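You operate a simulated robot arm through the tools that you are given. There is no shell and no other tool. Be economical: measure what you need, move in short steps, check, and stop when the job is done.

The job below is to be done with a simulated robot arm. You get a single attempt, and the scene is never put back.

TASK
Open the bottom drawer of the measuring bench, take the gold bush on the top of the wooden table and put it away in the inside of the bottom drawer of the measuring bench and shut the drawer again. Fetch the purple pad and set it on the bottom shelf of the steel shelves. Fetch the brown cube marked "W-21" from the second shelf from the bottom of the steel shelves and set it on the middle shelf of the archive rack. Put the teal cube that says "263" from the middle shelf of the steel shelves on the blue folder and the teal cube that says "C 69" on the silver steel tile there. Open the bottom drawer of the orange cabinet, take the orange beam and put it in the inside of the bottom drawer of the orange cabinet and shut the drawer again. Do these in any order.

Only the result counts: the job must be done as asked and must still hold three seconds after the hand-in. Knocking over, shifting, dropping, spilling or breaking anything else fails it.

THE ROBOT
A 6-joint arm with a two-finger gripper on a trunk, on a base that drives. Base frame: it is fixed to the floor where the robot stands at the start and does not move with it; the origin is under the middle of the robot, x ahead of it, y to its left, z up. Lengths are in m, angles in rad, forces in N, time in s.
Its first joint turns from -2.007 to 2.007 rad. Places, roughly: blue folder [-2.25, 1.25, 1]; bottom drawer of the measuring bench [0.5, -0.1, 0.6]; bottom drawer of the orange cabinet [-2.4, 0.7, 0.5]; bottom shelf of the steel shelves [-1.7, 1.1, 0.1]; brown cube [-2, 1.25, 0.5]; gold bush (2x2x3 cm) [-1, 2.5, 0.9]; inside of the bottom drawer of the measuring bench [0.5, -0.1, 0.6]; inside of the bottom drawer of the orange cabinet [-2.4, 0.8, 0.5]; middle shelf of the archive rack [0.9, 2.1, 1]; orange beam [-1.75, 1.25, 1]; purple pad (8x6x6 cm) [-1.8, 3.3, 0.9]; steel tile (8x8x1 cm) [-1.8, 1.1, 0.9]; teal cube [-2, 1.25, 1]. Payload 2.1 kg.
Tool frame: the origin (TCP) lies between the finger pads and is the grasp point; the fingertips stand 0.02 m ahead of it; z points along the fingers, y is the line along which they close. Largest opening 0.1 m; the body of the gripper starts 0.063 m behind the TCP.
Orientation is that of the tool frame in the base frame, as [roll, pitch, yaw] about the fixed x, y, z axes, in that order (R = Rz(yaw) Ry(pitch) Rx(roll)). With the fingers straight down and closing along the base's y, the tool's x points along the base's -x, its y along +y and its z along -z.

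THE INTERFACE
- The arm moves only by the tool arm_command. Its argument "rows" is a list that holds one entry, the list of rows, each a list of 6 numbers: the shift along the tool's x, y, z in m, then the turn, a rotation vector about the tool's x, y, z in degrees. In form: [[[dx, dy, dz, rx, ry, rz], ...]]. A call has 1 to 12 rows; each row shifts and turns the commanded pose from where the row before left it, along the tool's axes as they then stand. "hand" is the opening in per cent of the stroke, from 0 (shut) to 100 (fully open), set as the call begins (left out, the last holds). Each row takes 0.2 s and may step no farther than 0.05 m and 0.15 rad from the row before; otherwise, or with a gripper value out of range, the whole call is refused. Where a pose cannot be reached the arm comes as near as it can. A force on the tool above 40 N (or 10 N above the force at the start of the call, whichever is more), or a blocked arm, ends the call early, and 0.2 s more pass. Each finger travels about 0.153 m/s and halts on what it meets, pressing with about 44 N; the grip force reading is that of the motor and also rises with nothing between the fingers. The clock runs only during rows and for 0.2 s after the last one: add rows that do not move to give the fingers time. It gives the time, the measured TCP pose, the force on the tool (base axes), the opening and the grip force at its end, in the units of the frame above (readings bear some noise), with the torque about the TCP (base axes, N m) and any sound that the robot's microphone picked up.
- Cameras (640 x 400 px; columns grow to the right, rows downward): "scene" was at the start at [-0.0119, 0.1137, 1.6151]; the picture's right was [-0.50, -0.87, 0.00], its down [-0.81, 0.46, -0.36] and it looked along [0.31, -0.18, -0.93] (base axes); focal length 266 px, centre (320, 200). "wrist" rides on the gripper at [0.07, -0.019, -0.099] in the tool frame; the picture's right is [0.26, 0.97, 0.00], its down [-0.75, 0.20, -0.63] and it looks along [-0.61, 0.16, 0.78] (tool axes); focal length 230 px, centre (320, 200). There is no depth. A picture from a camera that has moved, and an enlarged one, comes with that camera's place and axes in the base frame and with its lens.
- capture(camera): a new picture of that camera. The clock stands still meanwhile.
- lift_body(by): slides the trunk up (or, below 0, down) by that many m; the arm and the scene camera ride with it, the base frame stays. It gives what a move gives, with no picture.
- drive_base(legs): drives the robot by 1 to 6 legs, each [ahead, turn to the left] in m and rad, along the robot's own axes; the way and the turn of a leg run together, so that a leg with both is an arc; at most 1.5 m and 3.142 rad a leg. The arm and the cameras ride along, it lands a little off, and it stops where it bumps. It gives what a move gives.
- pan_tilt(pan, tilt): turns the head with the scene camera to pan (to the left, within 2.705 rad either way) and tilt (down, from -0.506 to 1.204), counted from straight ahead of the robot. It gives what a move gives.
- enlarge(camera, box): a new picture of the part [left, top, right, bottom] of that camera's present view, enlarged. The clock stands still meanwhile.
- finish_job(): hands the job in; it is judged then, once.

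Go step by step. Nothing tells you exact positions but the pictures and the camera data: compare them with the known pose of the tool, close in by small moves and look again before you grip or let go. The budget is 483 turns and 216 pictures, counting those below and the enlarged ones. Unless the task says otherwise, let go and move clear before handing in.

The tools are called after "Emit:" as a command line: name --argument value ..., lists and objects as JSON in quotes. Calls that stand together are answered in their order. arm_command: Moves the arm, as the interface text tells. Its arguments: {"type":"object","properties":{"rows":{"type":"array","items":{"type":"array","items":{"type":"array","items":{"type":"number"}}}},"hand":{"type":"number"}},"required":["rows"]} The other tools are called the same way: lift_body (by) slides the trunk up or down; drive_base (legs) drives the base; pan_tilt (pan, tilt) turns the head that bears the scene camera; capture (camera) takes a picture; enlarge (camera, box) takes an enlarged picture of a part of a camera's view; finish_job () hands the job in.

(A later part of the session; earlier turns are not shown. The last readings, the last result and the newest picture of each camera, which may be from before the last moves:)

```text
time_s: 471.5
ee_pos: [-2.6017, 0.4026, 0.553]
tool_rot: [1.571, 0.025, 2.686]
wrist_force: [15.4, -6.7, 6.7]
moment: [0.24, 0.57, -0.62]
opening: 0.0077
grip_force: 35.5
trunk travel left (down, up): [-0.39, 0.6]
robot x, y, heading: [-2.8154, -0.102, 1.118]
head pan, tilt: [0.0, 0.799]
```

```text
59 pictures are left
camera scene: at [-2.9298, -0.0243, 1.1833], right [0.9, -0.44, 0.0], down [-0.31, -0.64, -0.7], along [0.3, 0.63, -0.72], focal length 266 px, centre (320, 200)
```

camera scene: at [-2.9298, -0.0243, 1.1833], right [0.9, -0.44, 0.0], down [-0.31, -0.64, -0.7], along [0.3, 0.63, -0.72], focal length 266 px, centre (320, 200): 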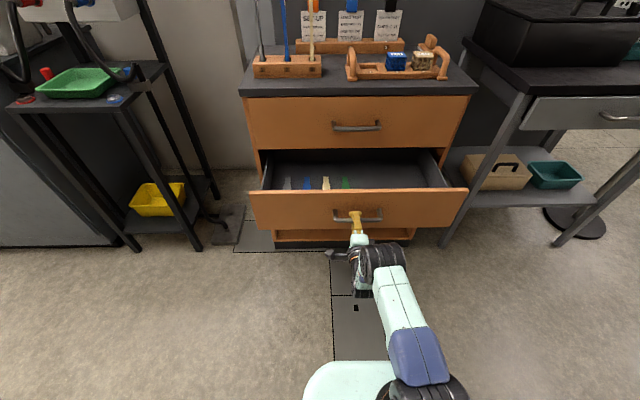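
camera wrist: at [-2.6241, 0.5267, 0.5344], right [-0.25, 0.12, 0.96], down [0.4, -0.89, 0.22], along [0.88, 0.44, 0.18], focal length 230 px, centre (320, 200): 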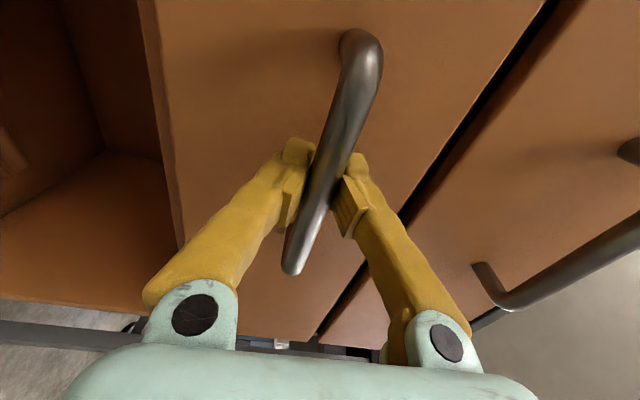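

It opened 0.2 m, with free space in its right half. I pull a bit more for room.

Emit:
drive_base --legs '[[-0.07, 0]]'

Emit:
capture --camera "scene"

```text
time_s: 472.5
ee_pos: [-2.6322, 0.3377, 0.5544]
tool_rot: [1.57, 0.019, 2.684]
wrist_force: [18.2, -8.3, 4.8]
moment: [0.23, 0.57, -0.43]
opening: 0.0075
grip_force: 35.3
trunk travel left (down, up): [-0.39, 0.6]
robot x, y, heading: [-2.8448, -0.1664, 1.116]
head pan, tilt: [0.0, 0.799]
```

```text
58 pictures are left
camera scene: at [-2.9599, -0.0873, 1.1834], right [0.9, -0.44, 0.0], down [-0.32, -0.64, -0.7], along [0.3, 0.63, -0.72], focal length 266 px, centre (320, 200)
```

scene: 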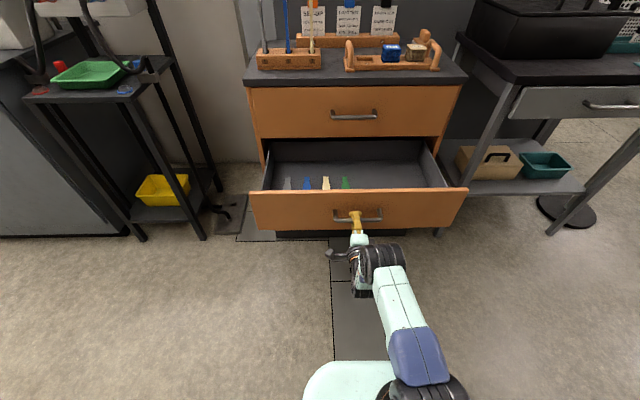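

Open 0.27 m. I release, back off, then pitch the tool straight down about its own x axis, leaving the fingers to close fore-and-aft, which suits the beam.

Emit:
arm_command --rows '[[[0, 0, 0, 0, 0, 0], [0, 0, 0, 0, 0, 0], [0, 0, 0, 0, 0, 0]]]' --hand 100

Emit:
drive_base --legs '[[-0.2, 0]]'

Emit:
lift_body --by 0.4

Emit:
arm_command --rows '[[[0, -0.018, 0, 8.2, 0, 0], [0, -0.018, 0, 8.2, 0, 0], [0, -0.018, 0, 8.2, 0, 0], [0, -0.018, 0, 8.2, 0, 0], [0, -0.018, 0, 8.2, 0, 0], [0, -0.018, 0, 8.2, 0, 0], [0, -0.018, 0, 8.2, 0, 0], [0, -0.018, 0, 8.2, 0, 0], [0, -0.018, 0, 8.2, 0, 0], [0, -0.018, 0, 8.2, 0, 0], [0, -0.018, 0, 8.0, 0, 0], [0, 0, 0, 0, 0, 0]]]'

Emit:
capture --camera "scene"

```text
time_s: 473.3
ee_pos: [-2.6324, 0.34, 0.5539]
tool_rot: [1.573, 0.025, 2.682]
wrist_force: [-0.3, 0.5, -0.4]
moment: [-0.01, 0.01, 0.0]
opening: 0.1001
grip_force: 0.1
trunk travel left (down, up): [-0.39, 0.6]
robot x, y, heading: [-2.8441, -0.1628, 1.121]
head pan, tilt: [0.0, 0.799]
```

```text
time_s: 474.9
ee_pos: [-2.7203, 0.161, 0.5526]
tool_rot: [1.572, 0.025, 2.682]
wrist_force: [0.1, -0.5, -0.7]
moment: [-0.02, -0.01, 0.0]
opening: 0.1003
grip_force: 0.0
trunk travel left (down, up): [-0.39, 0.6]
robot x, y, heading: [-2.9362, -0.3477, 1.118]
head pan, tilt: [0.0, 0.799]
```

```text
time_s: 478.7
ee_pos: [-2.7209, 0.1607, 0.9528]
tool_rot: [1.572, 0.025, 2.682]
wrist_force: [0.2, 0.0, -0.1]
moment: [0.01, 0.03, 0.04]
opening: 0.0997
grip_force: 0.1
trunk travel left (down, up): [-0.79, 0.2]
robot x, y, heading: [-2.9329, -0.3467, 1.116]
head pan, tilt: [0.0, 0.799]
```

```text
time_s: 481.3
ee_pos: [-2.7585, 0.0561, 0.8196]
tool_rot: [2.979, 0.084, 2.657]
wrist_force: [0.1, 0.8, -0.5]
moment: [0.01, -0.02, -0.01]
opening: 0.1001
grip_force: 0.1
out of reach, approached as far as the arm can: row 8, 9, 11
trunk travel left (down, up): [-0.79, 0.2]
robot x, y, heading: [-2.9323, -0.344, 1.117]
head pan, tilt: [0.0, 0.799]
```

```text
57 pictures are left
camera scene: at [-3.05, -0.2642, 1.5829], right [0.9, -0.44, 0.0], down [-0.31, -0.64, -0.7], along [0.31, 0.63, -0.72], focal length 266 px, centre (320, 200)
```

scene: 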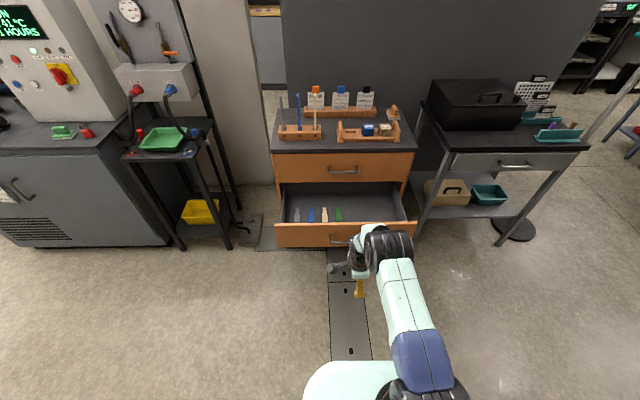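

The tool now points down with fore-aft fingers. I raise the trunk and drive back round to the shelf for the orange beam.

Emit:
lift_body --by 0.19

Emit:
drive_base --legs '[[0, -1.279], [1.46, 0], [0, 0.524], [0.79, 0], [0, 0.93], [0.728, 0]]'

Emit:
drive_base --legs '[[0, 0.279], [1.03, 0], [0, 1.126], [1.07, 0], [0, 1.566]]'

Emit:
pan_tilt --pan 0 --tilt 0.9

Emit:
capture --camera "scene"

Emit:
capture --camera "wrist"

```text
time_s: 483.4
ee_pos: [-2.7588, 0.0558, 1.01]
tool_rot: [2.977, 0.085, 2.659]
wrist_force: [-0.1, -0.6, -0.7]
moment: [0.0, -0.02, 0.02]
opening: 0.1
grip_force: 0.1
trunk travel left (down, up): [-0.98, 0.01]
robot x, y, heading: [-2.9356, -0.3489, 1.118]
head pan, tilt: [0.0, 0.799]
```

```text
time_s: 505.1
ee_pos: [-0.4512, 0.864, 1.0107]
tool_rot: [2.975, 0.087, 2.837]
wrist_force: [-0.1, -0.3, 0.3]
moment: [-0.03, 0.01, -0.01]
opening: 0.1
grip_force: 0.0
trunk travel left (down, up): [-0.98, 0.01]
robot x, y, heading: [-0.5484, 0.441, 1.295]
head pan, tilt: [0.0, 0.799]
```

```text
time_s: 523.2
ee_pos: [-1.7014, 1.5276, 1.0102]
tool_rot: [2.977, 0.086, -0.469]
wrist_force: [0.1, 0.0, 0.2]
moment: [0.0, -0.01, 0.0]
opening: 0.1
grip_force: 0.1
trunk travel left (down, up): [-0.98, 0.01]
robot x, y, heading: [-1.5337, 1.931, -2.01]
head pan, tilt: [0.0, 0.799]
```

```text
time_s: 523.8
ee_pos: [-1.7018, 1.527, 1.0092]
tool_rot: [2.978, 0.085, -0.469]
wrist_force: [0.0, 0.4, -0.2]
moment: [-0.01, -0.03, 0.01]
opening: 0.1001
grip_force: 0.1
trunk travel left (down, up): [-0.98, 0.01]
robot x, y, heading: [-1.5351, 1.9272, -2.003]
head pan, tilt: [0.0, 0.901]
```

```text
56 pictures are left
camera scene: at [-1.413, 1.8587, 1.765], right [-0.91, 0.43, 0.0], down [0.33, 0.71, -0.62], along [-0.26, -0.56, -0.78], focal length 266 px, centre (320, 200)
```

scene: 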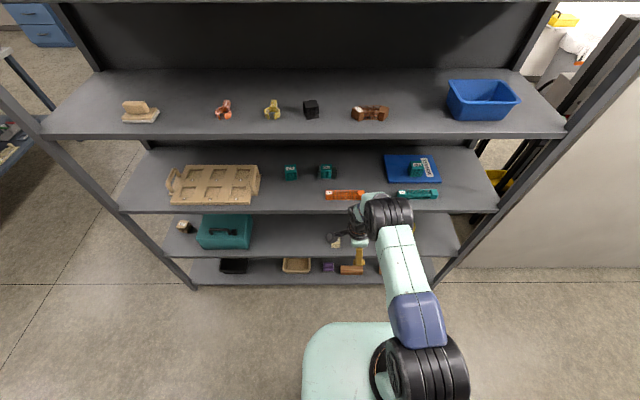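

```text
55 pictures are left
camera wrist: at [-1.6183, 1.5238, 1.0998], right [-0.19, -0.97, 0.14], down [-0.66, 0.23, 0.72], along [-0.73, 0.05, -0.69], focal length 230 px, centre (320, 200)
```

wrist: 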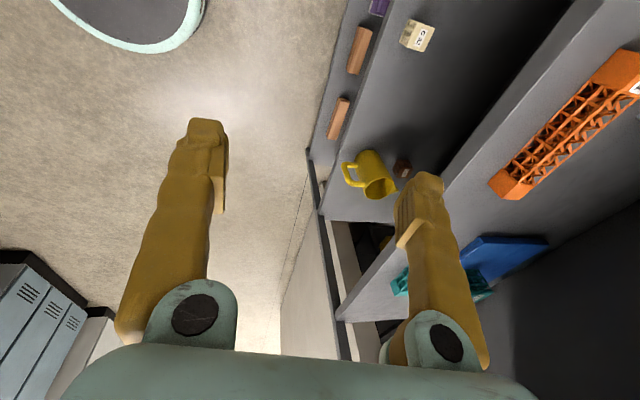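

The beam is 0.278 m ahead and 1.7 cm left. I straighten the tool to vertical, shift left, and drive 0.27 m so it stands above the beam.

Emit:
arm_command --rows '[[[0.017, 0, 0, 4.7, 0, 0], [0, 0, 0, 4.7, 0, 0], [0, 0, 0, 0, 4.9, 0], [0, 0, 0, 0, 0, 0]]]'

Emit:
drive_base --legs '[[0.26, 0]]'

Emit:
capture --camera "wrist"

Emit:
capture --camera "scene"

```text
time_s: 524.8
ee_pos: [-1.6795, 1.5368, 1.0058]
tool_rot: [3.041, 0.104, -0.471]
wrist_force: [-0.8, 0.7, -0.3]
moment: [-0.05, 0.0, 0.02]
opening: 0.1
grip_force: 0.1
out of reach, approached as far as the arm can: row 1, 2, 3
trunk travel left (down, up): [-0.98, 0.01]
robot x, y, heading: [-1.5343, 1.9312, -2.01]
head pan, tilt: [0.0, 0.901]
```

```text
time_s: 526.6
ee_pos: [-1.7812, 1.3232, 1.0035]
tool_rot: [3.057, 0.107, -0.467]
wrist_force: [0.2, -0.6, -1.1]
moment: [0.03, 0.01, 0.02]
opening: 0.1003
grip_force: 0.0
trunk travel left (down, up): [-0.98, 0.01]
robot x, y, heading: [-1.6357, 1.71, -2.01]
head pan, tilt: [0.0, 0.901]
stopped in leg 1: the robot was blocked; the commanded pose is now the measured one
```

```text
54 pictures are left
camera wrist: at [-1.6994, 1.3126, 1.0931], right [-0.2, -0.98, 0.05], down [-0.67, 0.18, 0.72], along [-0.72, 0.11, -0.69], focal length 230 px, centre (320, 200)
```

wrist: 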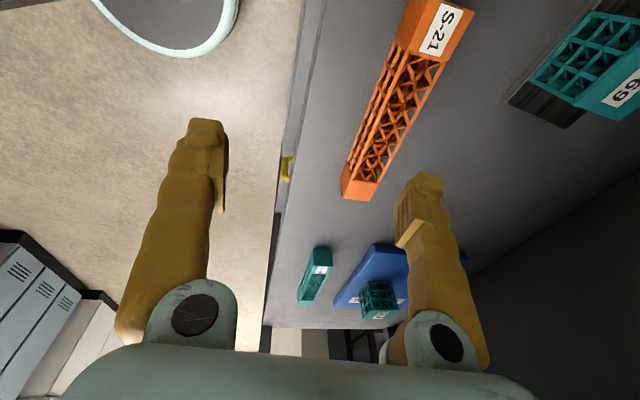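

```text
53 pictures are left
camera scene: at [-1.5159, 1.641, 1.7651], right [-0.9, 0.43, 0.0], down [0.33, 0.71, -0.62], along [-0.27, -0.56, -0.78], focal length 266 px, centre (320, 200)
```

scene: 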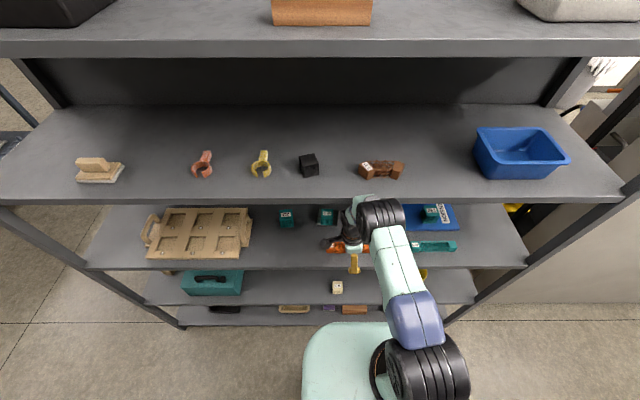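

The wrist probably met the shelf above. I back off 3 cm, lower the trunk 3.5 cm, and close the fingers partly to pass over the beam.

Emit:
drive_base --legs '[[-0.03, 0]]'

Emit:
lift_body --by -0.035

Emit:
enlarge --camera "scene" --box '[280, 160, 460, 272]'

```text
time_s: 527.5
ee_pos: [-1.7702, 1.344, 1.0]
tool_rot: [3.064, 0.109, -0.467]
wrist_force: [0.1, -1.0, 0.1]
moment: [0.1, 0.04, 0.0]
opening: 0.1003
grip_force: 0.0
trunk travel left (down, up): [-0.98, 0.01]
robot x, y, heading: [-1.6276, 1.7362, -2.005]
head pan, tilt: [0.0, 0.901]
```

```text
time_s: 528.3
ee_pos: [-1.7694, 1.3493, 0.9664]
tool_rot: [3.056, 0.11, -0.468]
wrist_force: [-0.2, 1.0, 0.3]
moment: [0.0, -0.03, -0.01]
opening: 0.0999
grip_force: 0.1
trunk travel left (down, up): [-0.945, 0.045]
robot x, y, heading: [-1.6274, 1.7366, -2.016]
head pan, tilt: [0.0, 0.901]
```

```text
3.56 times, centred on (370, 216) of scene
camera zoom: at [-1.5041, 1.6652, 1.7299], right [-0.9, 0.43, 0.0], down [0.33, 0.71, -0.62], along [-0.26, -0.56, -0.78], focal length 948 px, centre (142, 143)
```

zoom: 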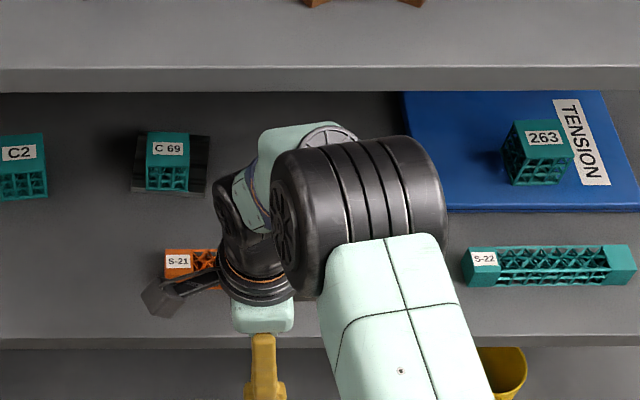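

I tilt the tool 20 degrees forward, which drops the wrist and lifts the far finger, and lower slightly, then drive on.

Emit:
arm_command --rows '[[[0, 0, 0, -6.7, 0, 0], [0, 0, 0, -6.7, 0, 0], [0, 0, 0, -6.7, 0, 0], [0, 0, 0, 0, 0, 0]]]'

Emit:
lift_body --by -0.014

Emit:
drive_base --legs '[[0.05, 0]]'

Emit:
capture --camera "wrist"

Emit:
capture --camera "scene"

```text
time_s: 529.3
ee_pos: [-1.7791, 1.3523, 0.9672]
tool_rot: [2.831, 0.154, -0.484]
wrist_force: [-0.1, 0.5, 0.2]
moment: [0.01, -0.02, 0.01]
opening: 0.1
grip_force: 0.0
out of reach, approached as far as the arm can: row 2, 3
trunk travel left (down, up): [-0.945, 0.045]
robot x, y, heading: [-1.6252, 1.7393, -2.009]
head pan, tilt: [0.0, 0.901]
```

```text
time_s: 529.9
ee_pos: [-1.7796, 1.3513, 0.9541]
tool_rot: [2.828, 0.155, -0.484]
wrist_force: [-0.4, 0.2, -0.7]
moment: [0.01, 0.01, -0.02]
opening: 0.1
grip_force: 0.0
trunk travel left (down, up): [-0.931, 0.059]
robot x, y, heading: [-1.623, 1.7369, -2.01]
head pan, tilt: [0.0, 0.901]
```

```text
time_s: 530.8
ee_pos: [-1.7972, 1.3098, 0.9588]
tool_rot: [2.824, 0.154, -0.484]
wrist_force: [0.1, 0.2, -0.7]
moment: [0.03, 0.01, -0.02]
opening: 0.1
grip_force: 0.1
trunk travel left (down, up): [-0.931, 0.059]
robot x, y, heading: [-1.6463, 1.6907, -2.006]
head pan, tilt: [0.0, 0.901]
```

```text
51 pictures are left
camera wrist: at [-1.7036, 1.3148, 1.0357], right [-0.16, -0.95, 0.26], down [-0.56, 0.3, 0.77], along [-0.81, -0.02, -0.58], focal length 230 px, centre (320, 200)
```

wrist: 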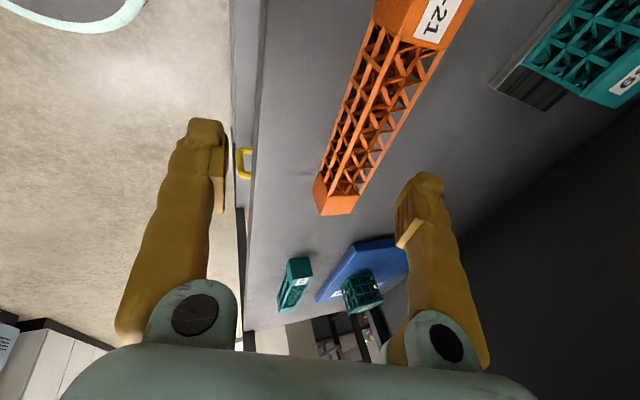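

```text
50 pictures are left
camera scene: at [-1.5239, 1.6222, 1.7158], right [-0.9, 0.43, 0.0], down [0.33, 0.71, -0.62], along [-0.27, -0.56, -0.78], focal length 266 px, centre (320, 200)
```

scene: 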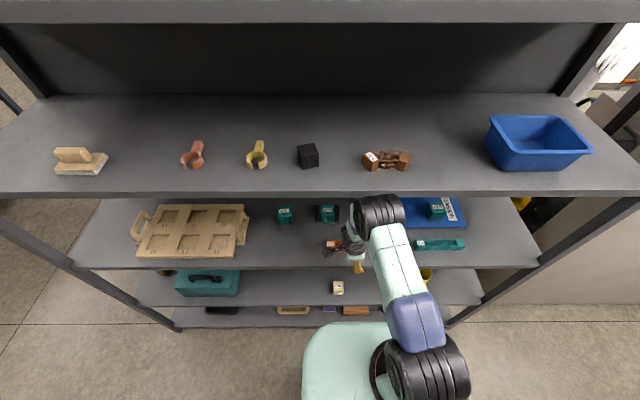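

The beam is 4 cm further ahead. I drive 4 cm.

Emit:
drive_base --legs '[[0.038, 0]]'

Emit:
capture --camera "wrist"

```text
time_s: 531.7
ee_pos: [-1.8148, 1.2774, 0.9588]
tool_rot: [2.822, 0.154, -0.484]
wrist_force: [0.5, -0.5, -0.5]
moment: [-0.03, -0.02, -0.04]
opening: 0.1001
grip_force: 0.0
trunk travel left (down, up): [-0.931, 0.059]
robot x, y, heading: [-1.6643, 1.6569, -2.009]
head pan, tilt: [0.0, 0.901]
```

```text
49 pictures are left
camera wrist: at [-1.7212, 1.2829, 1.0366], right [-0.16, -0.95, 0.26], down [-0.56, 0.31, 0.77], along [-0.81, -0.02, -0.59], focal length 230 px, centre (320, 200)
```

wrist: 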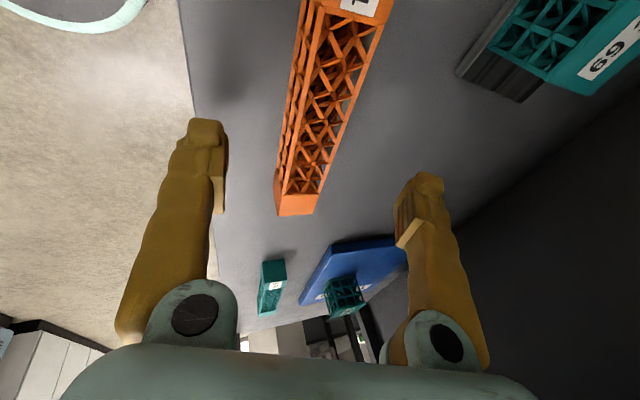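

Centred. I lower 2 cm, straighten 11 degrees, then lower the last 1.3 cm.

Emit:
lift_body --by -0.018

Emit:
arm_command --rows '[[[0, 0, 0, 5.5, 0, 0], [0, 0, 0, 5.5, 0, 0], [0, 0, 0, 0, 0, 0]]]'

Emit:
capture --camera "wrist"

```text
time_s: 532.3
ee_pos: [-1.8156, 1.275, 0.94]
tool_rot: [2.825, 0.156, -0.483]
wrist_force: [0.5, 0.2, 0.1]
moment: [-0.07, 0.01, 0.01]
opening: 0.1002
grip_force: 0.0
trunk travel left (down, up): [-0.913, 0.077]
robot x, y, heading: [-1.659, 1.657, -2.013]
head pan, tilt: [0.0, 0.901]
```

```text
time_s: 533.1
ee_pos: [-1.8075, 1.2835, 0.9455]
tool_rot: [2.945, 0.198, -0.495]
wrist_force: [-1.0, 0.1, 0.7]
moment: [0.0, 0.04, -0.01]
opening: 0.1
grip_force: 0.0
out of reach, approached as far as the arm can: row 1, 2
trunk travel left (down, up): [-0.913, 0.077]
robot x, y, heading: [-1.6602, 1.6601, -2.01]
head pan, tilt: [0.0, 0.901]
```

```text
48 pictures are left
camera wrist: at [-1.7145, 1.2762, 1.0243], right [-0.2, -0.97, 0.14], down [-0.57, 0.22, 0.79], along [-0.8, 0.08, -0.6], focal length 230 px, centre (320, 200)
```

wrist: 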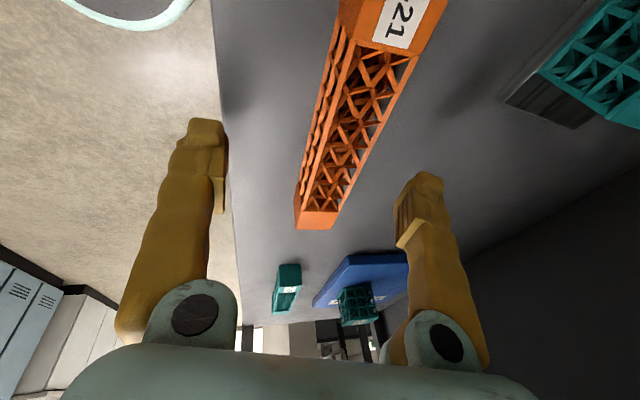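

I lower 1.5 cm and close on the beam.

Emit:
lift_body --by -0.014

Emit:
arm_command --rows '[[[0, 0, 0, 0, 0, 0], [0, 0, 0, 0, 0, 0], [0, 0, 0, 0, 0, 0], [0, 0, 0, 0, 0, 0]]]' --hand 0

Emit:
capture --camera "wrist"

```text
time_s: 533.8
ee_pos: [-1.8192, 1.2822, 0.9311]
tool_rot: [2.942, 0.186, -0.498]
wrist_force: [0.7, -0.5, 0.3]
moment: [-0.01, 0.01, 0.02]
opening: 0.1001
grip_force: 0.0
trunk travel left (down, up): [-0.899, 0.091]
robot x, y, heading: [-1.6608, 1.6541, -2.013]
head pan, tilt: [0.0, 0.901]
```

```text
time_s: 534.8
ee_pos: [-1.8181, 1.2816, 0.9315]
tool_rot: [2.945, 0.188, -0.496]
wrist_force: [0.0, 0.1, 0.6]
moment: [0.0, 0.01, 0.03]
opening: 0.0294
grip_force: 43.5
trunk travel left (down, up): [-0.899, 0.091]
robot x, y, heading: [-1.6624, 1.659, -2.011]
head pan, tilt: [0.0, 0.901]
```

```text
47 pictures are left
camera wrist: at [-1.7257, 1.2746, 1.0112], right [-0.2, -0.97, 0.14], down [-0.58, 0.23, 0.78], along [-0.79, 0.08, -0.6], focal length 230 px, centre (320, 200)
```

wrist: 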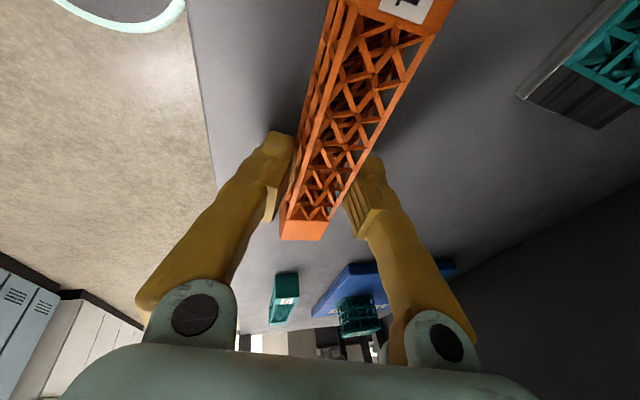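

The beam is held (2.9 cm). I raise 2.5 cm and back out.

Emit:
lift_body --by 0.025

Emit:
drive_base --legs '[[-0.28, 0]]'

Emit:
capture --camera "wrist"

Emit:
capture --camera "scene"

```text
time_s: 535.5
ee_pos: [-1.8148, 1.2872, 0.9617]
tool_rot: [2.936, 0.185, -0.496]
wrist_force: [0.2, -0.2, -1.1]
moment: [0.04, 0.03, -0.04]
opening: 0.0294
grip_force: 44.2
trunk travel left (down, up): [-0.924, 0.066]
robot x, y, heading: [-1.6639, 1.6596, -2.013]
head pan, tilt: [0.0, 0.901]
```

```text
time_s: 537.4
ee_pos: [-1.704, 1.5293, 0.9516]
tool_rot: [2.955, 0.185, -0.494]
wrist_force: [-0.7, 0.6, -1.1]
moment: [0.0, 0.02, 0.03]
opening: 0.0292
grip_force: 43.9
trunk travel left (down, up): [-0.924, 0.066]
robot x, y, heading: [-1.5405, 1.912, -2.011]
head pan, tilt: [0.0, 0.901]
```

```text
46 pictures are left
camera wrist: at [-1.6124, 1.5212, 1.0324], right [-0.2, -0.97, 0.13], down [-0.58, 0.22, 0.78], along [-0.79, 0.08, -0.61], focal length 230 px, centre (320, 200)
```

wrist: 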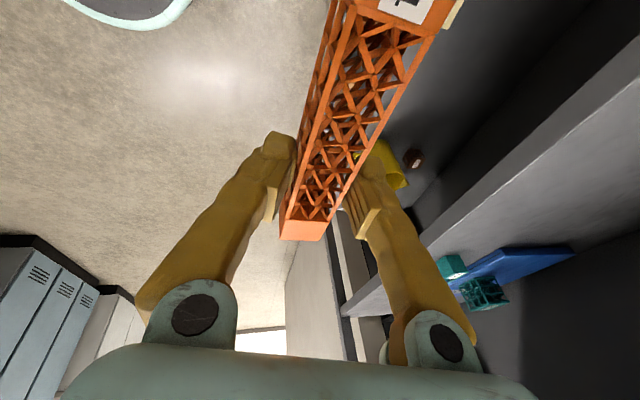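

```text
45 pictures are left
camera scene: at [-1.4218, 1.8388, 1.709], right [-0.9, 0.43, 0.0], down [0.34, 0.71, -0.62], along [-0.27, -0.56, -0.78], focal length 266 px, centre (320, 200)
```

scene: 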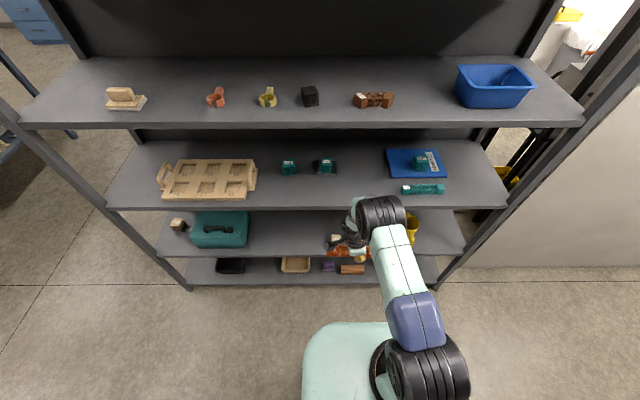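

The beam is free. I carry it round the shelf end to the open drawer of the orange cabinet.

Emit:
drive_base --legs '[[0, 1.558], [1.1, 0], [0, -1.118], [0.99, 0], [0, -0.264], [0.767, 0]]'

Emit:
drive_base --legs '[[0, -0.945], [0.79, 0], [0, -0.612], [1.249, 0], [0, -1.773]]'

Emit:
capture --camera "scene"

Emit:
capture --camera "wrist"

```text
time_s: 559.1
ee_pos: [-0.8486, -0.7262, 0.9529]
tool_rot: [2.955, 0.186, -0.317]
wrist_force: [-0.5, 0.3, -0.4]
moment: [0.0, 0.01, -0.02]
opening: 0.0286
grip_force: 43.9
trunk travel left (down, up): [-0.924, 0.066]
robot x, y, heading: [-0.7577, -0.3211, -1.837]
head pan, tilt: [0.0, 0.901]
```

```text
time_s: 577.6
ee_pos: [-2.5421, 0.0915, 0.9524]
tool_rot: [2.955, 0.183, 2.646]
wrist_force: [0.3, 0.3, -0.2]
moment: [-0.01, 0.04, -0.01]
opening: 0.0287
grip_force: 44.4
trunk travel left (down, up): [-0.924, 0.066]
robot x, y, heading: [-2.7029, -0.2923, 1.123]
head pan, tilt: [0.0, 0.901]
```

```text
44 pictures are left
camera scene: at [-2.8251, -0.2155, 1.7089], right [0.9, -0.43, 0.0], down [-0.34, -0.71, -0.62], along [0.27, 0.56, -0.78], focal length 266 px, centre (320, 200)
```

scene: 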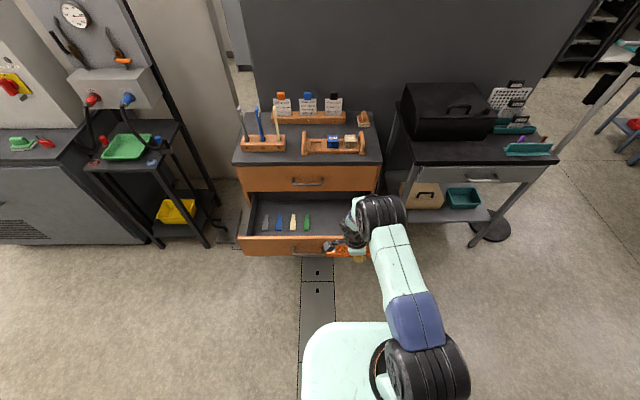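

```text
43 pictures are left
camera wrist: at [-2.636, 0.1003, 1.0322], right [0.2, 0.97, 0.13], down [0.58, -0.22, 0.78], along [0.79, -0.08, -0.61], focal length 230 px, centre (320, 200)
```

wrist: 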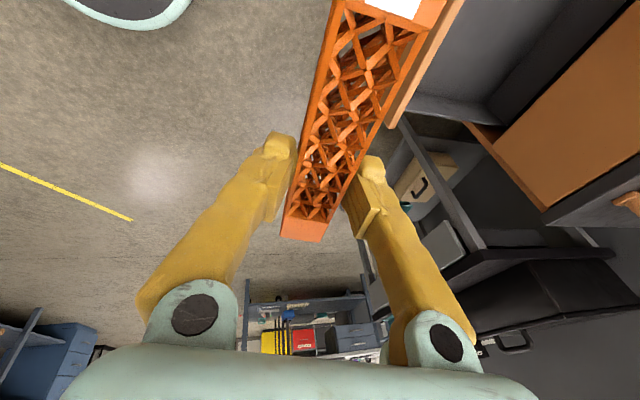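

The drawer's right half is free and straight ahead, 0.35 m. I drive over it at height and check.

Emit:
drive_base --legs '[[0.35, 0]]'

Emit:
lift_body --by -0.2

Emit:
capture --camera "wrist"

Emit:
pan_tilt --pan 0 --tilt 1.1

Emit:
capture --camera "scene"

```text
time_s: 579.9
ee_pos: [-2.3913, 0.4045, 0.9523]
tool_rot: [2.954, 0.188, 2.646]
wrist_force: [-0.2, -0.3, -0.8]
moment: [0.01, 0.0, 0.0]
opening: 0.0287
grip_force: 43.9
trunk travel left (down, up): [-0.924, 0.066]
robot x, y, heading: [-2.5523, 0.0249, 1.127]
head pan, tilt: [0.0, 0.901]
```

```text
time_s: 582.0
ee_pos: [-2.3914, 0.4049, 0.7503]
tool_rot: [2.955, 0.184, 2.645]
wrist_force: [-0.3, 0.0, -1.0]
moment: [0.01, 0.01, 0.0]
opening: 0.0286
grip_force: 43.8
trunk travel left (down, up): [-0.724, 0.266]
robot x, y, heading: [-2.5536, 0.0225, 1.126]
head pan, tilt: [0.0, 0.901]
```

```text
42 pictures are left
camera wrist: at [-2.4857, 0.4147, 0.8322], right [0.2, 0.97, 0.13], down [0.58, -0.22, 0.78], along [0.79, -0.08, -0.61], focal length 230 px, centre (320, 200)
```

wrist: 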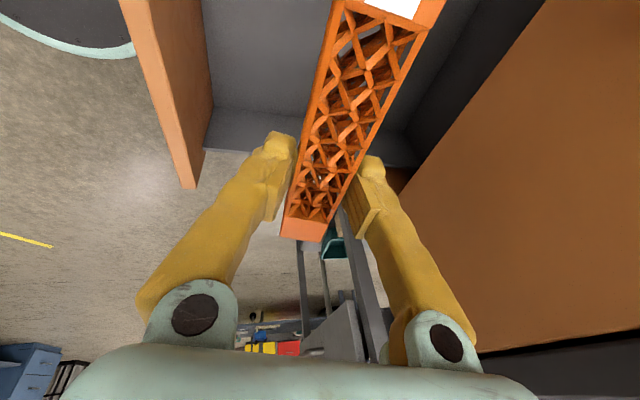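

```text
time_s: 582.8
ee_pos: [-2.3918, 0.4059, 0.7519]
tool_rot: [2.955, 0.186, 2.643]
wrist_force: [0.1, 0.4, -1.0]
moment: [-0.02, -0.02, -0.02]
opening: 0.0284
grip_force: 44.5
trunk travel left (down, up): [-0.724, 0.266]
robot x, y, heading: [-2.5544, 0.0198, 1.126]
head pan, tilt: [0.0, 1.1]
```

```text
41 pictures are left
camera scene: at [-2.6803, 0.088, 1.4952], right [0.9, -0.43, 0.0], down [-0.38, -0.8, -0.45], along [0.2, 0.41, -0.89], focal length 266 px, centre (320, 200)
```

scene: 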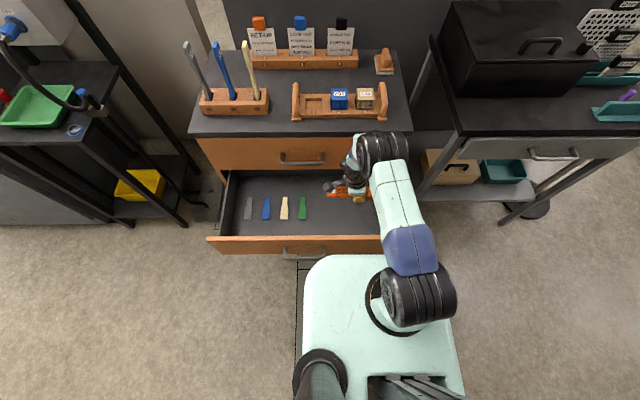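

The beam hangs over the free right part, 3 cm from the right wall. I shift 1.5 cm left and lower 13 cm.

Emit:
arm_command --rows '[[[0.015, 0, 0, 0, 0, 0], [0, 0, 0, 0, 0, 0]]]'

Emit:
lift_body --by -0.13

Emit:
capture --camera "wrist"

Emit:
capture --camera "scene"

```text
time_s: 583.4
ee_pos: [-2.4048, 0.412, 0.7486]
tool_rot: [2.956, 0.185, 2.645]
wrist_force: [0.4, 0.0, -1.1]
moment: [-0.02, -0.01, 0.0]
opening: 0.0285
grip_force: 43.8
trunk travel left (down, up): [-0.724, 0.266]
robot x, y, heading: [-2.5542, 0.0249, 1.124]
head pan, tilt: [0.0, 1.1]
```

```text
time_s: 584.9
ee_pos: [-2.4044, 0.4112, 0.6181]
tool_rot: [2.955, 0.185, 2.644]
wrist_force: [-0.7, -0.1, 0.6]
moment: [-0.02, 0.0, 0.02]
opening: 0.0288
grip_force: 43.3
trunk travel left (down, up): [-0.594, 0.396]
robot x, y, heading: [-2.5534, 0.0213, 1.131]
head pan, tilt: [0.0, 1.1]
```

```text
40 pictures are left
camera wrist: at [-2.4986, 0.4214, 0.6993], right [0.2, 0.97, 0.13], down [0.58, -0.22, 0.78], along [0.79, -0.08, -0.61], focal length 230 px, centre (320, 200)
```

wrist: 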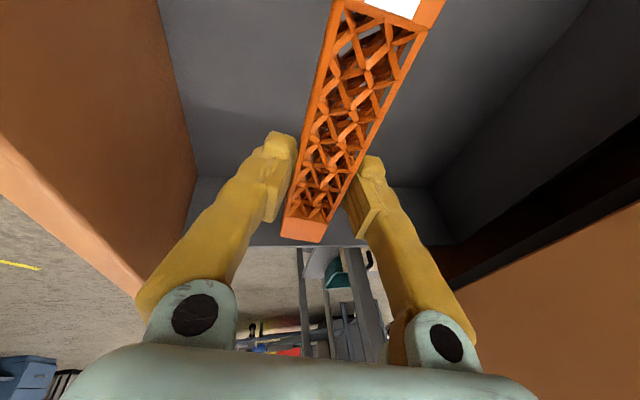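

```text
39 pictures are left
camera scene: at [-2.6803, 0.0879, 1.3651], right [0.9, -0.43, 0.0], down [-0.38, -0.8, -0.45], along [0.2, 0.41, -0.89], focal length 266 px, centre (320, 200)
```

scene: 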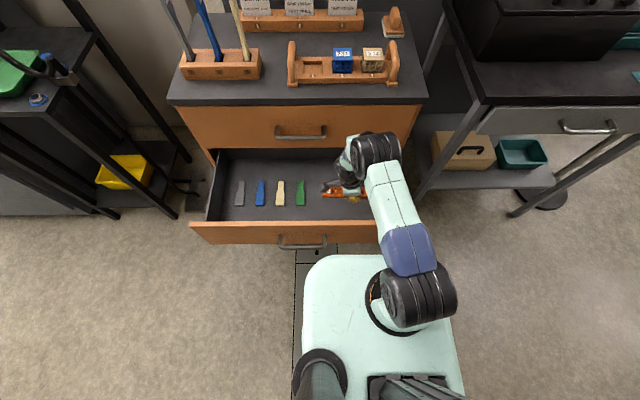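

All clear. I lower 5 cm more, then feel down in small steps.

Emit:
lift_body --by -0.05

Emit:
lift_body --by -0.01

Emit:
capture --camera "wrist"

```text
time_s: 585.9
ee_pos: [-2.4052, 0.4128, 0.5693]
tool_rot: [2.956, 0.184, 2.645]
wrist_force: [-0.3, -0.4, -0.6]
moment: [-0.01, 0.0, 0.0]
opening: 0.0286
grip_force: 43.7
trunk travel left (down, up): [-0.544, 0.446]
robot x, y, heading: [-2.5554, 0.0221, 1.125]
head pan, tilt: [0.0, 1.1]
```

```text
time_s: 586.4
ee_pos: [-2.4036, 0.4128, 0.5581]
tool_rot: [2.956, 0.185, 2.643]
wrist_force: [0.3, 0.1, -0.9]
moment: [-0.02, 0.03, 0.01]
opening: 0.0285
grip_force: 43.5
trunk travel left (down, up): [-0.534, 0.456]
robot x, y, heading: [-2.5526, 0.025, 1.12]
head pan, tilt: [0.0, 1.1]
```

```text
38 pictures are left
camera wrist: at [-2.4986, 0.4214, 0.6393], right [0.2, 0.97, 0.13], down [0.58, -0.22, 0.78], along [0.79, -0.08, -0.61], focal length 230 px, centre (320, 200)
```

wrist: 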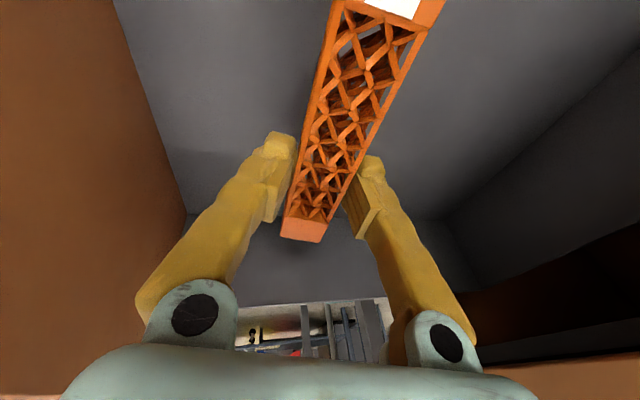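

Emit:
lift_body --by -0.008

Emit:
lift_body --by -0.006

Emit:
lift_body --by -0.005

```text
time_s: 587.0
ee_pos: [-2.4044, 0.4114, 0.5503]
tool_rot: [2.956, 0.185, 2.644]
wrist_force: [-0.1, 0.3, 0.4]
moment: [0.0, -0.06, 0.0]
opening: 0.0285
grip_force: 44.0
trunk travel left (down, up): [-0.526, 0.464]
robot x, y, heading: [-2.5534, 0.0225, 1.128]
head pan, tilt: [0.0, 1.1]
```

```text
time_s: 587.6
ee_pos: [-2.4039, 0.4122, 0.5445]
tool_rot: [2.955, 0.186, 2.645]
wrist_force: [0.3, 0.2, -0.1]
moment: [-0.01, 0.02, 0.01]
opening: 0.0284
grip_force: 44.0
trunk travel left (down, up): [-0.52, 0.47]
robot x, y, heading: [-2.5543, 0.0231, 1.122]
head pan, tilt: [0.0, 1.1]
```

```text
time_s: 588.1
ee_pos: [-2.4034, 0.4111, 0.5405]
tool_rot: [2.956, 0.185, 2.643]
wrist_force: [0.3, 0.5, -0.3]
moment: [0.0, -0.01, 0.0]
opening: 0.0286
grip_force: 44.4
trunk travel left (down, up): [-0.515, 0.475]
robot x, y, heading: [-2.5576, 0.0253, 1.124]
head pan, tilt: [0.0, 1.1]
```

No contact yet; I go on in 5 mm steps.

Emit:
lift_body --by -0.006

Emit:
lift_body --by -0.006

Emit:
capture --camera "wrist"

```text
time_s: 588.6
ee_pos: [-2.404, 0.4125, 0.5333]
tool_rot: [2.954, 0.186, 2.644]
wrist_force: [0.0, 0.6, -1.0]
moment: [0.01, -0.01, 0.02]
opening: 0.0283
grip_force: 44.2
trunk travel left (down, up): [-0.509, 0.481]
robot x, y, heading: [-2.5562, 0.0233, 1.125]
head pan, tilt: [0.0, 1.1]
```

```text
time_s: 589.2
ee_pos: [-2.4048, 0.4131, 0.5276]
tool_rot: [2.955, 0.185, 2.645]
wrist_force: [-0.8, 0.3, -0.2]
moment: [0.02, 0.01, 0.02]
opening: 0.0285
grip_force: 43.6
trunk travel left (down, up): [-0.503, 0.487]
robot x, y, heading: [-2.5546, 0.0238, 1.12]
head pan, tilt: [0.0, 1.1]
```

```text
37 pictures are left
camera wrist: at [-2.4986, 0.4214, 0.6083], right [0.2, 0.97, 0.13], down [0.58, -0.22, 0.78], along [0.79, -0.08, -0.61], focal length 230 px, centre (320, 200)
```

wrist: 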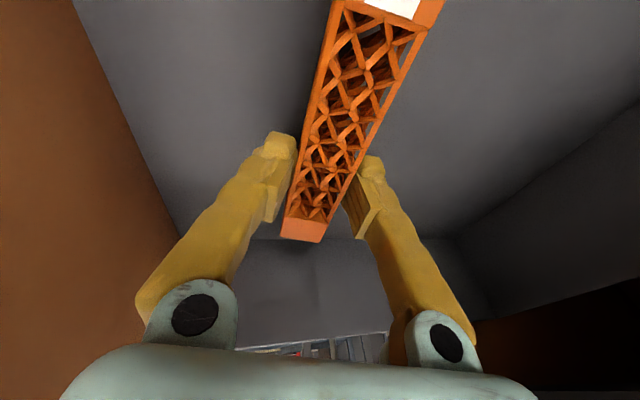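

Emit:
lift_body --by -0.006

Emit:
lift_body --by -0.006

Emit:
lift_body --by -0.005

Emit:
capture --camera "wrist"

```text
time_s: 589.8
ee_pos: [-2.4051, 0.4124, 0.5219]
tool_rot: [2.954, 0.187, 2.645]
wrist_force: [-0.2, 0.1, 0.2]
moment: [-0.02, -0.01, 0.01]
opening: 0.0284
grip_force: 44.0
trunk travel left (down, up): [-0.497, 0.493]
robot x, y, heading: [-2.554, 0.0227, 1.126]
head pan, tilt: [0.0, 1.1]
```

```text
time_s: 590.3
ee_pos: [-2.4041, 0.4117, 0.5152]
tool_rot: [2.955, 0.186, 2.645]
wrist_force: [-0.4, -0.1, -0.3]
moment: [-0.03, -0.02, -0.02]
opening: 0.0283
grip_force: 44.7
trunk travel left (down, up): [-0.491, 0.499]
robot x, y, heading: [-2.5547, 0.0249, 1.127]
head pan, tilt: [0.0, 1.1]
```

```text
time_s: 590.8
ee_pos: [-2.4047, 0.4114, 0.5138]
tool_rot: [2.952, 0.183, 2.644]
wrist_force: [1.0, 0.8, 21.0]
moment: [0.1, 0.55, 0.05]
opening: 0.0287
grip_force: 44.4
trunk travel left (down, up): [-0.486, 0.504]
robot x, y, heading: [-2.5582, 0.0255, 1.126]
head pan, tilt: [0.0, 1.1]
```

```text
36 pictures are left
camera wrist: at [-2.4986, 0.4211, 0.5935], right [0.2, 0.97, 0.13], down [0.58, -0.23, 0.78], along [0.79, -0.08, -0.61], focal length 230 px, centre (320, 200)
```

wrist: 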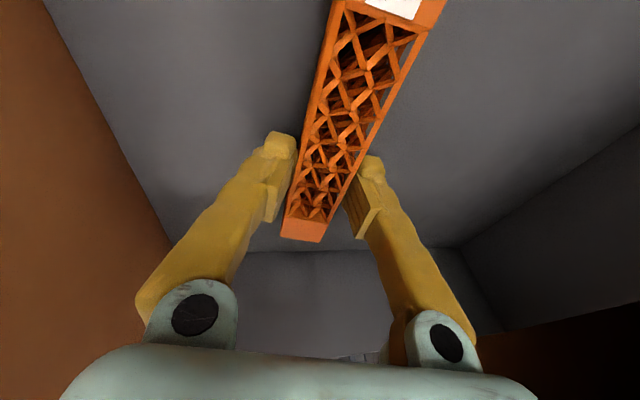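

Contact. I ease up 3 mm, open to 55 %, and lift out.

Emit:
lift_body --by 0.003

Emit:
arm_command --rows '[[[0, 0, 0, 0, 0, 0], [0, 0, 0, 0, 0, 0], [0, 0, 0, 0, 0, 0]]]' --hand 60

Emit:
lift_body --by 0.15

Emit:
capture --camera "wrist"

```text
time_s: 591.4
ee_pos: [-2.4048, 0.4119, 0.5129]
tool_rot: [2.957, 0.186, 2.644]
wrist_force: [-0.8, -0.3, 1.5]
moment: [0.1, 0.16, 0.04]
opening: 0.0284
grip_force: 44.6
trunk travel left (down, up): [-0.489, 0.501]
robot x, y, heading: [-2.5549, 0.0223, 1.124]
head pan, tilt: [0.0, 1.1]
```

```text
time_s: 592.2
ee_pos: [-2.4046, 0.4122, 0.5153]
tool_rot: [2.956, 0.185, 2.645]
wrist_force: [0.8, -0.8, -0.6]
moment: [0.0, 0.01, 0.04]
opening: 0.0601
grip_force: 0.1
trunk travel left (down, up): [-0.489, 0.501]
robot x, y, heading: [-2.5554, 0.0246, 1.127]
head pan, tilt: [0.0, 1.1]
```

```text
time_s: 593.9
ee_pos: [-2.405, 0.4111, 0.6642]
tool_rot: [2.954, 0.186, 2.645]
wrist_force: [-0.2, 0.2, 0.6]
moment: [-0.01, 0.0, -0.01]
opening: 0.0602
grip_force: 0.0
trunk travel left (down, up): [-0.639, 0.351]
robot x, y, heading: [-2.5548, 0.0255, 1.122]
head pan, tilt: [0.0, 1.1]
```

```text
35 pictures are left
camera wrist: at [-2.4987, 0.4215, 0.7443], right [0.2, 0.97, 0.13], down [0.58, -0.22, 0.78], along [0.79, -0.08, -0.61], focal length 230 px, centre (320, 200)
```

wrist: 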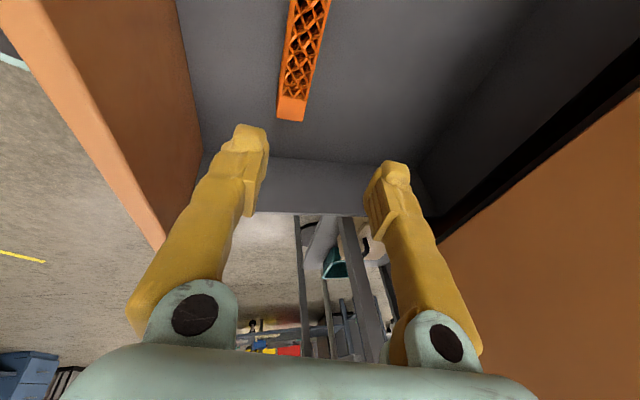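

The beam lies in the drawer. I raise, back off, and swing the closed gripper to horizontal to push the drawer shut.

Emit:
lift_body --by 0.1

Emit:
drive_base --legs '[[-0.4, 0]]'

Emit:
arm_command --rows '[[[0.012, 0.018, 0, -8.2, 0, 0], [0.012, 0.018, 0, -8.2, 0, 0], [0.012, 0.018, 0, -8.2, 0, 0], [0.012, 0.018, 0, -8.2, 0, 0], [0.012, 0.018, 0, -8.2, 0, 0], [0.012, 0.018, 0, -8.2, 0, 0], [0.012, 0.018, 0, -8.2, 0, 0], [0.012, 0.018, 0, -8.2, 0, 0], [0, 0.018, 0, -8.2, 0, 0], [0, 0, 0, 0, 0, 0]]]' --hand 0

Emit:
capture --camera "scene"

```text
time_s: 595.2
ee_pos: [-2.4041, 0.4126, 0.7643]
tool_rot: [2.955, 0.185, 2.644]
wrist_force: [-0.1, 1.2, 0.5]
moment: [0.03, -0.01, -0.01]
opening: 0.0601
grip_force: 0.1
trunk travel left (down, up): [-0.739, 0.251]
robot x, y, heading: [-2.5513, 0.0194, 1.123]
head pan, tilt: [0.0, 1.1]
```

```text
time_s: 597.8
ee_pos: [-2.5779, 0.0472, 0.7636]
tool_rot: [2.954, 0.183, 2.645]
wrist_force: [0.8, 0.4, -0.3]
moment: [-0.03, 0.0, -0.01]
opening: 0.06
grip_force: 0.0
trunk travel left (down, up): [-0.739, 0.251]
robot x, y, heading: [-2.733, -0.3426, 1.124]
head pan, tilt: [0.0, 1.1]
```

```text
time_s: 600.0
ee_pos: [-2.6256, 0.1994, 0.849]
tool_rot: [1.665, 0.184, 2.645]
wrist_force: [0.2, 0.0, -0.1]
moment: [0.03, 0.03, -0.01]
opening: 0.0
grip_force: 29.3
trunk travel left (down, up): [-0.739, 0.251]
robot x, y, heading: [-2.7315, -0.3407, 1.123]
head pan, tilt: [0.0, 1.1]
```

```text
34 pictures are left
camera scene: at [-2.8539, -0.2756, 1.5101], right [0.9, -0.43, 0.0], down [-0.38, -0.8, -0.45], along [0.2, 0.41, -0.89], focal length 266 px, centre (320, 200)
```

scene: 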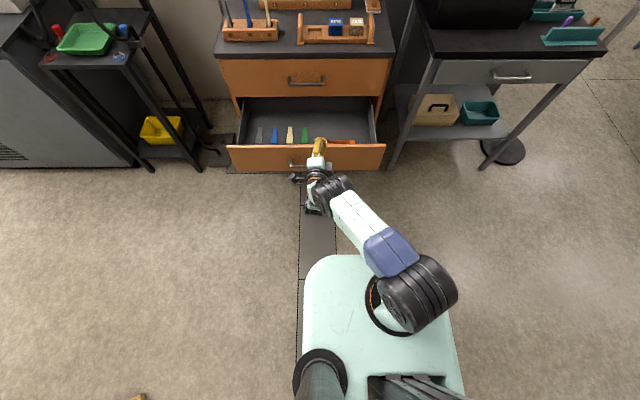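

The tip is near the panel's middle. I lower it to z 0.587, just above the bar, and push forward.

Emit:
lift_body --by -0.262

Emit:
drive_base --legs '[[0.11, 0]]'

Emit:
capture --camera "wrist"

```text
time_s: 602.6
ee_pos: [-2.6253, 0.1987, 0.5865]
tool_rot: [1.667, 0.185, 2.644]
wrist_force: [-0.7, -1.4, 0.1]
moment: [-0.01, -0.01, 0.01]
opening: 0.0
grip_force: 29.7
trunk travel left (down, up): [-0.477, 0.513]
robot x, y, heading: [-2.731, -0.339, 1.129]
head pan, tilt: [0.0, 1.1]
```

```text
time_s: 603.8
ee_pos: [-2.5791, 0.2989, 0.5855]
tool_rot: [1.668, 0.183, 2.644]
wrist_force: [-0.2, 0.2, -0.7]
moment: [0.01, 0.03, -0.01]
opening: 0.0
grip_force: 29.7
trunk travel left (down, up): [-0.477, 0.513]
robot x, y, heading: [-2.6786, -0.2424, 1.126]
head pan, tilt: [0.0, 1.1]
```

```text
33 pictures are left
camera wrist: at [-2.6866, 0.243, 0.5656], right [-0.33, 0.29, 0.9], down [0.32, -0.86, 0.39], along [0.89, 0.42, 0.2], focal length 230 px, centre (320, 200)
```

wrist: 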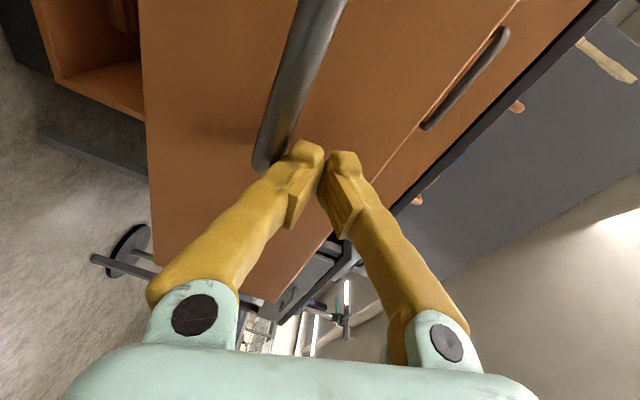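

The tip is passing just above the bar toward the panel. I push on 0.22 m.

Emit:
drive_base --legs '[[0.2, 0]]'

Emit:
capture --camera "scene"

Emit:
capture --camera "wrist"

```text
time_s: 605.4
ee_pos: [-2.4913, 0.4787, 0.5853]
tool_rot: [1.667, 0.184, 2.647]
wrist_force: [-0.1, -0.6, -0.1]
moment: [-0.03, -0.02, -0.04]
opening: 0.0
grip_force: 30.0
trunk travel left (down, up): [-0.477, 0.513]
robot x, y, heading: [-2.5932, -0.0583, 1.128]
head pan, tilt: [0.0, 1.1]
```

```text
32 pictures are left
camera scene: at [-2.7207, 0.0042, 1.2481], right [0.9, -0.43, 0.0], down [-0.38, -0.8, -0.45], along [0.2, 0.41, -0.89], focal length 266 px, centre (320, 200)
```

scene: 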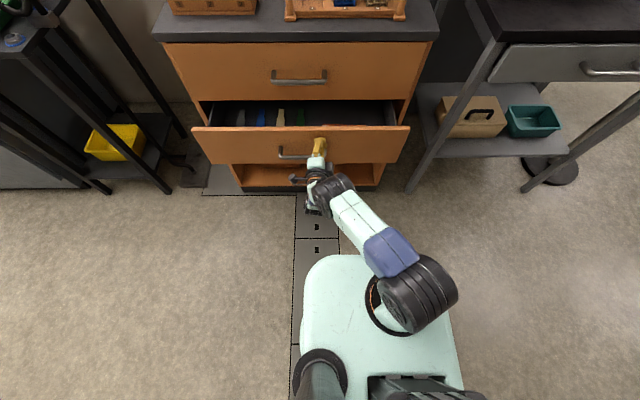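

```text
31 pictures are left
camera wrist: at [-2.601, 0.4229, 0.5655], right [-0.33, 0.29, 0.9], down [0.32, -0.86, 0.39], along [0.89, 0.42, 0.2], focal length 230 px, centre (320, 200)
```

wrist: 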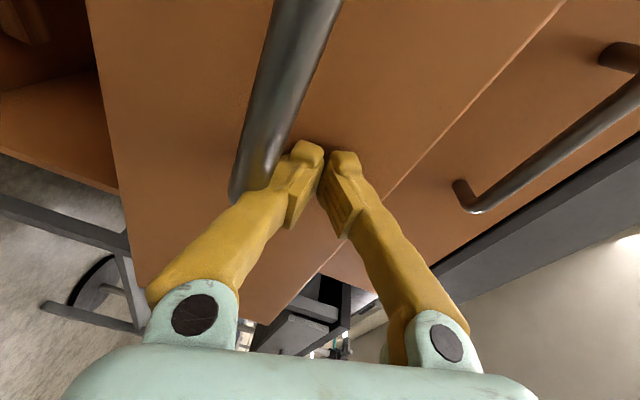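

It is closing; about 0.11 m remains. I push 0.1 m, then nudge.

Emit:
drive_base --legs '[[0.1, 0]]'

Emit:
drive_base --legs '[[0.015, 0]]'

Emit:
capture --camera "wrist"

```text
time_s: 606.6
ee_pos: [-2.4498, 0.5697, 0.5856]
tool_rot: [1.671, 0.185, 2.645]
wrist_force: [-0.3, 0.3, -0.4]
moment: [0.01, -0.01, -0.01]
opening: 0.0001
grip_force: 29.2
trunk travel left (down, up): [-0.477, 0.513]
robot x, y, heading: [-2.5528, 0.0309, 1.127]
head pan, tilt: [0.0, 1.1]
```

```text
time_s: 607.4
ee_pos: [-2.4455, 0.5783, 0.5868]
tool_rot: [1.666, 0.185, 2.643]
wrist_force: [-1.9, -7.0, 2.2]
moment: [0.05, 0.01, 0.06]
opening: 0.0
grip_force: 29.6
trunk travel left (down, up): [-0.477, 0.513]
robot x, y, heading: [-2.5487, 0.039, 1.13]
head pan, tilt: [0.0, 1.1]
stopped in leg 1: the force on the tool passed its limit at 101 N (the readings are from after the stop); the commanded pose is now the measured one
```

```text
30 pictures are left
camera wrist: at [-2.5537, 0.5225, 0.5657], right [-0.33, 0.29, 0.9], down [0.32, -0.86, 0.39], along [0.89, 0.42, 0.2], focal length 230 px, centre (320, 200)
```

wrist: 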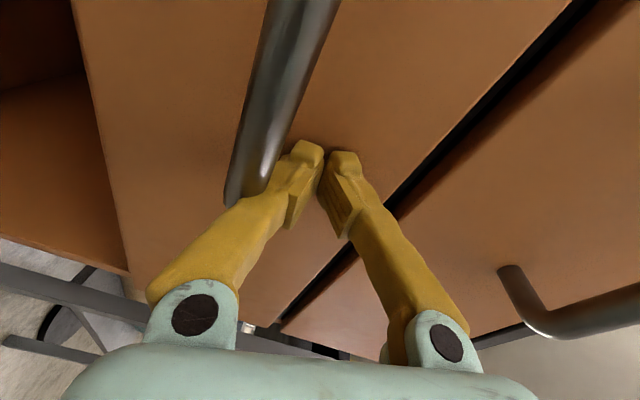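

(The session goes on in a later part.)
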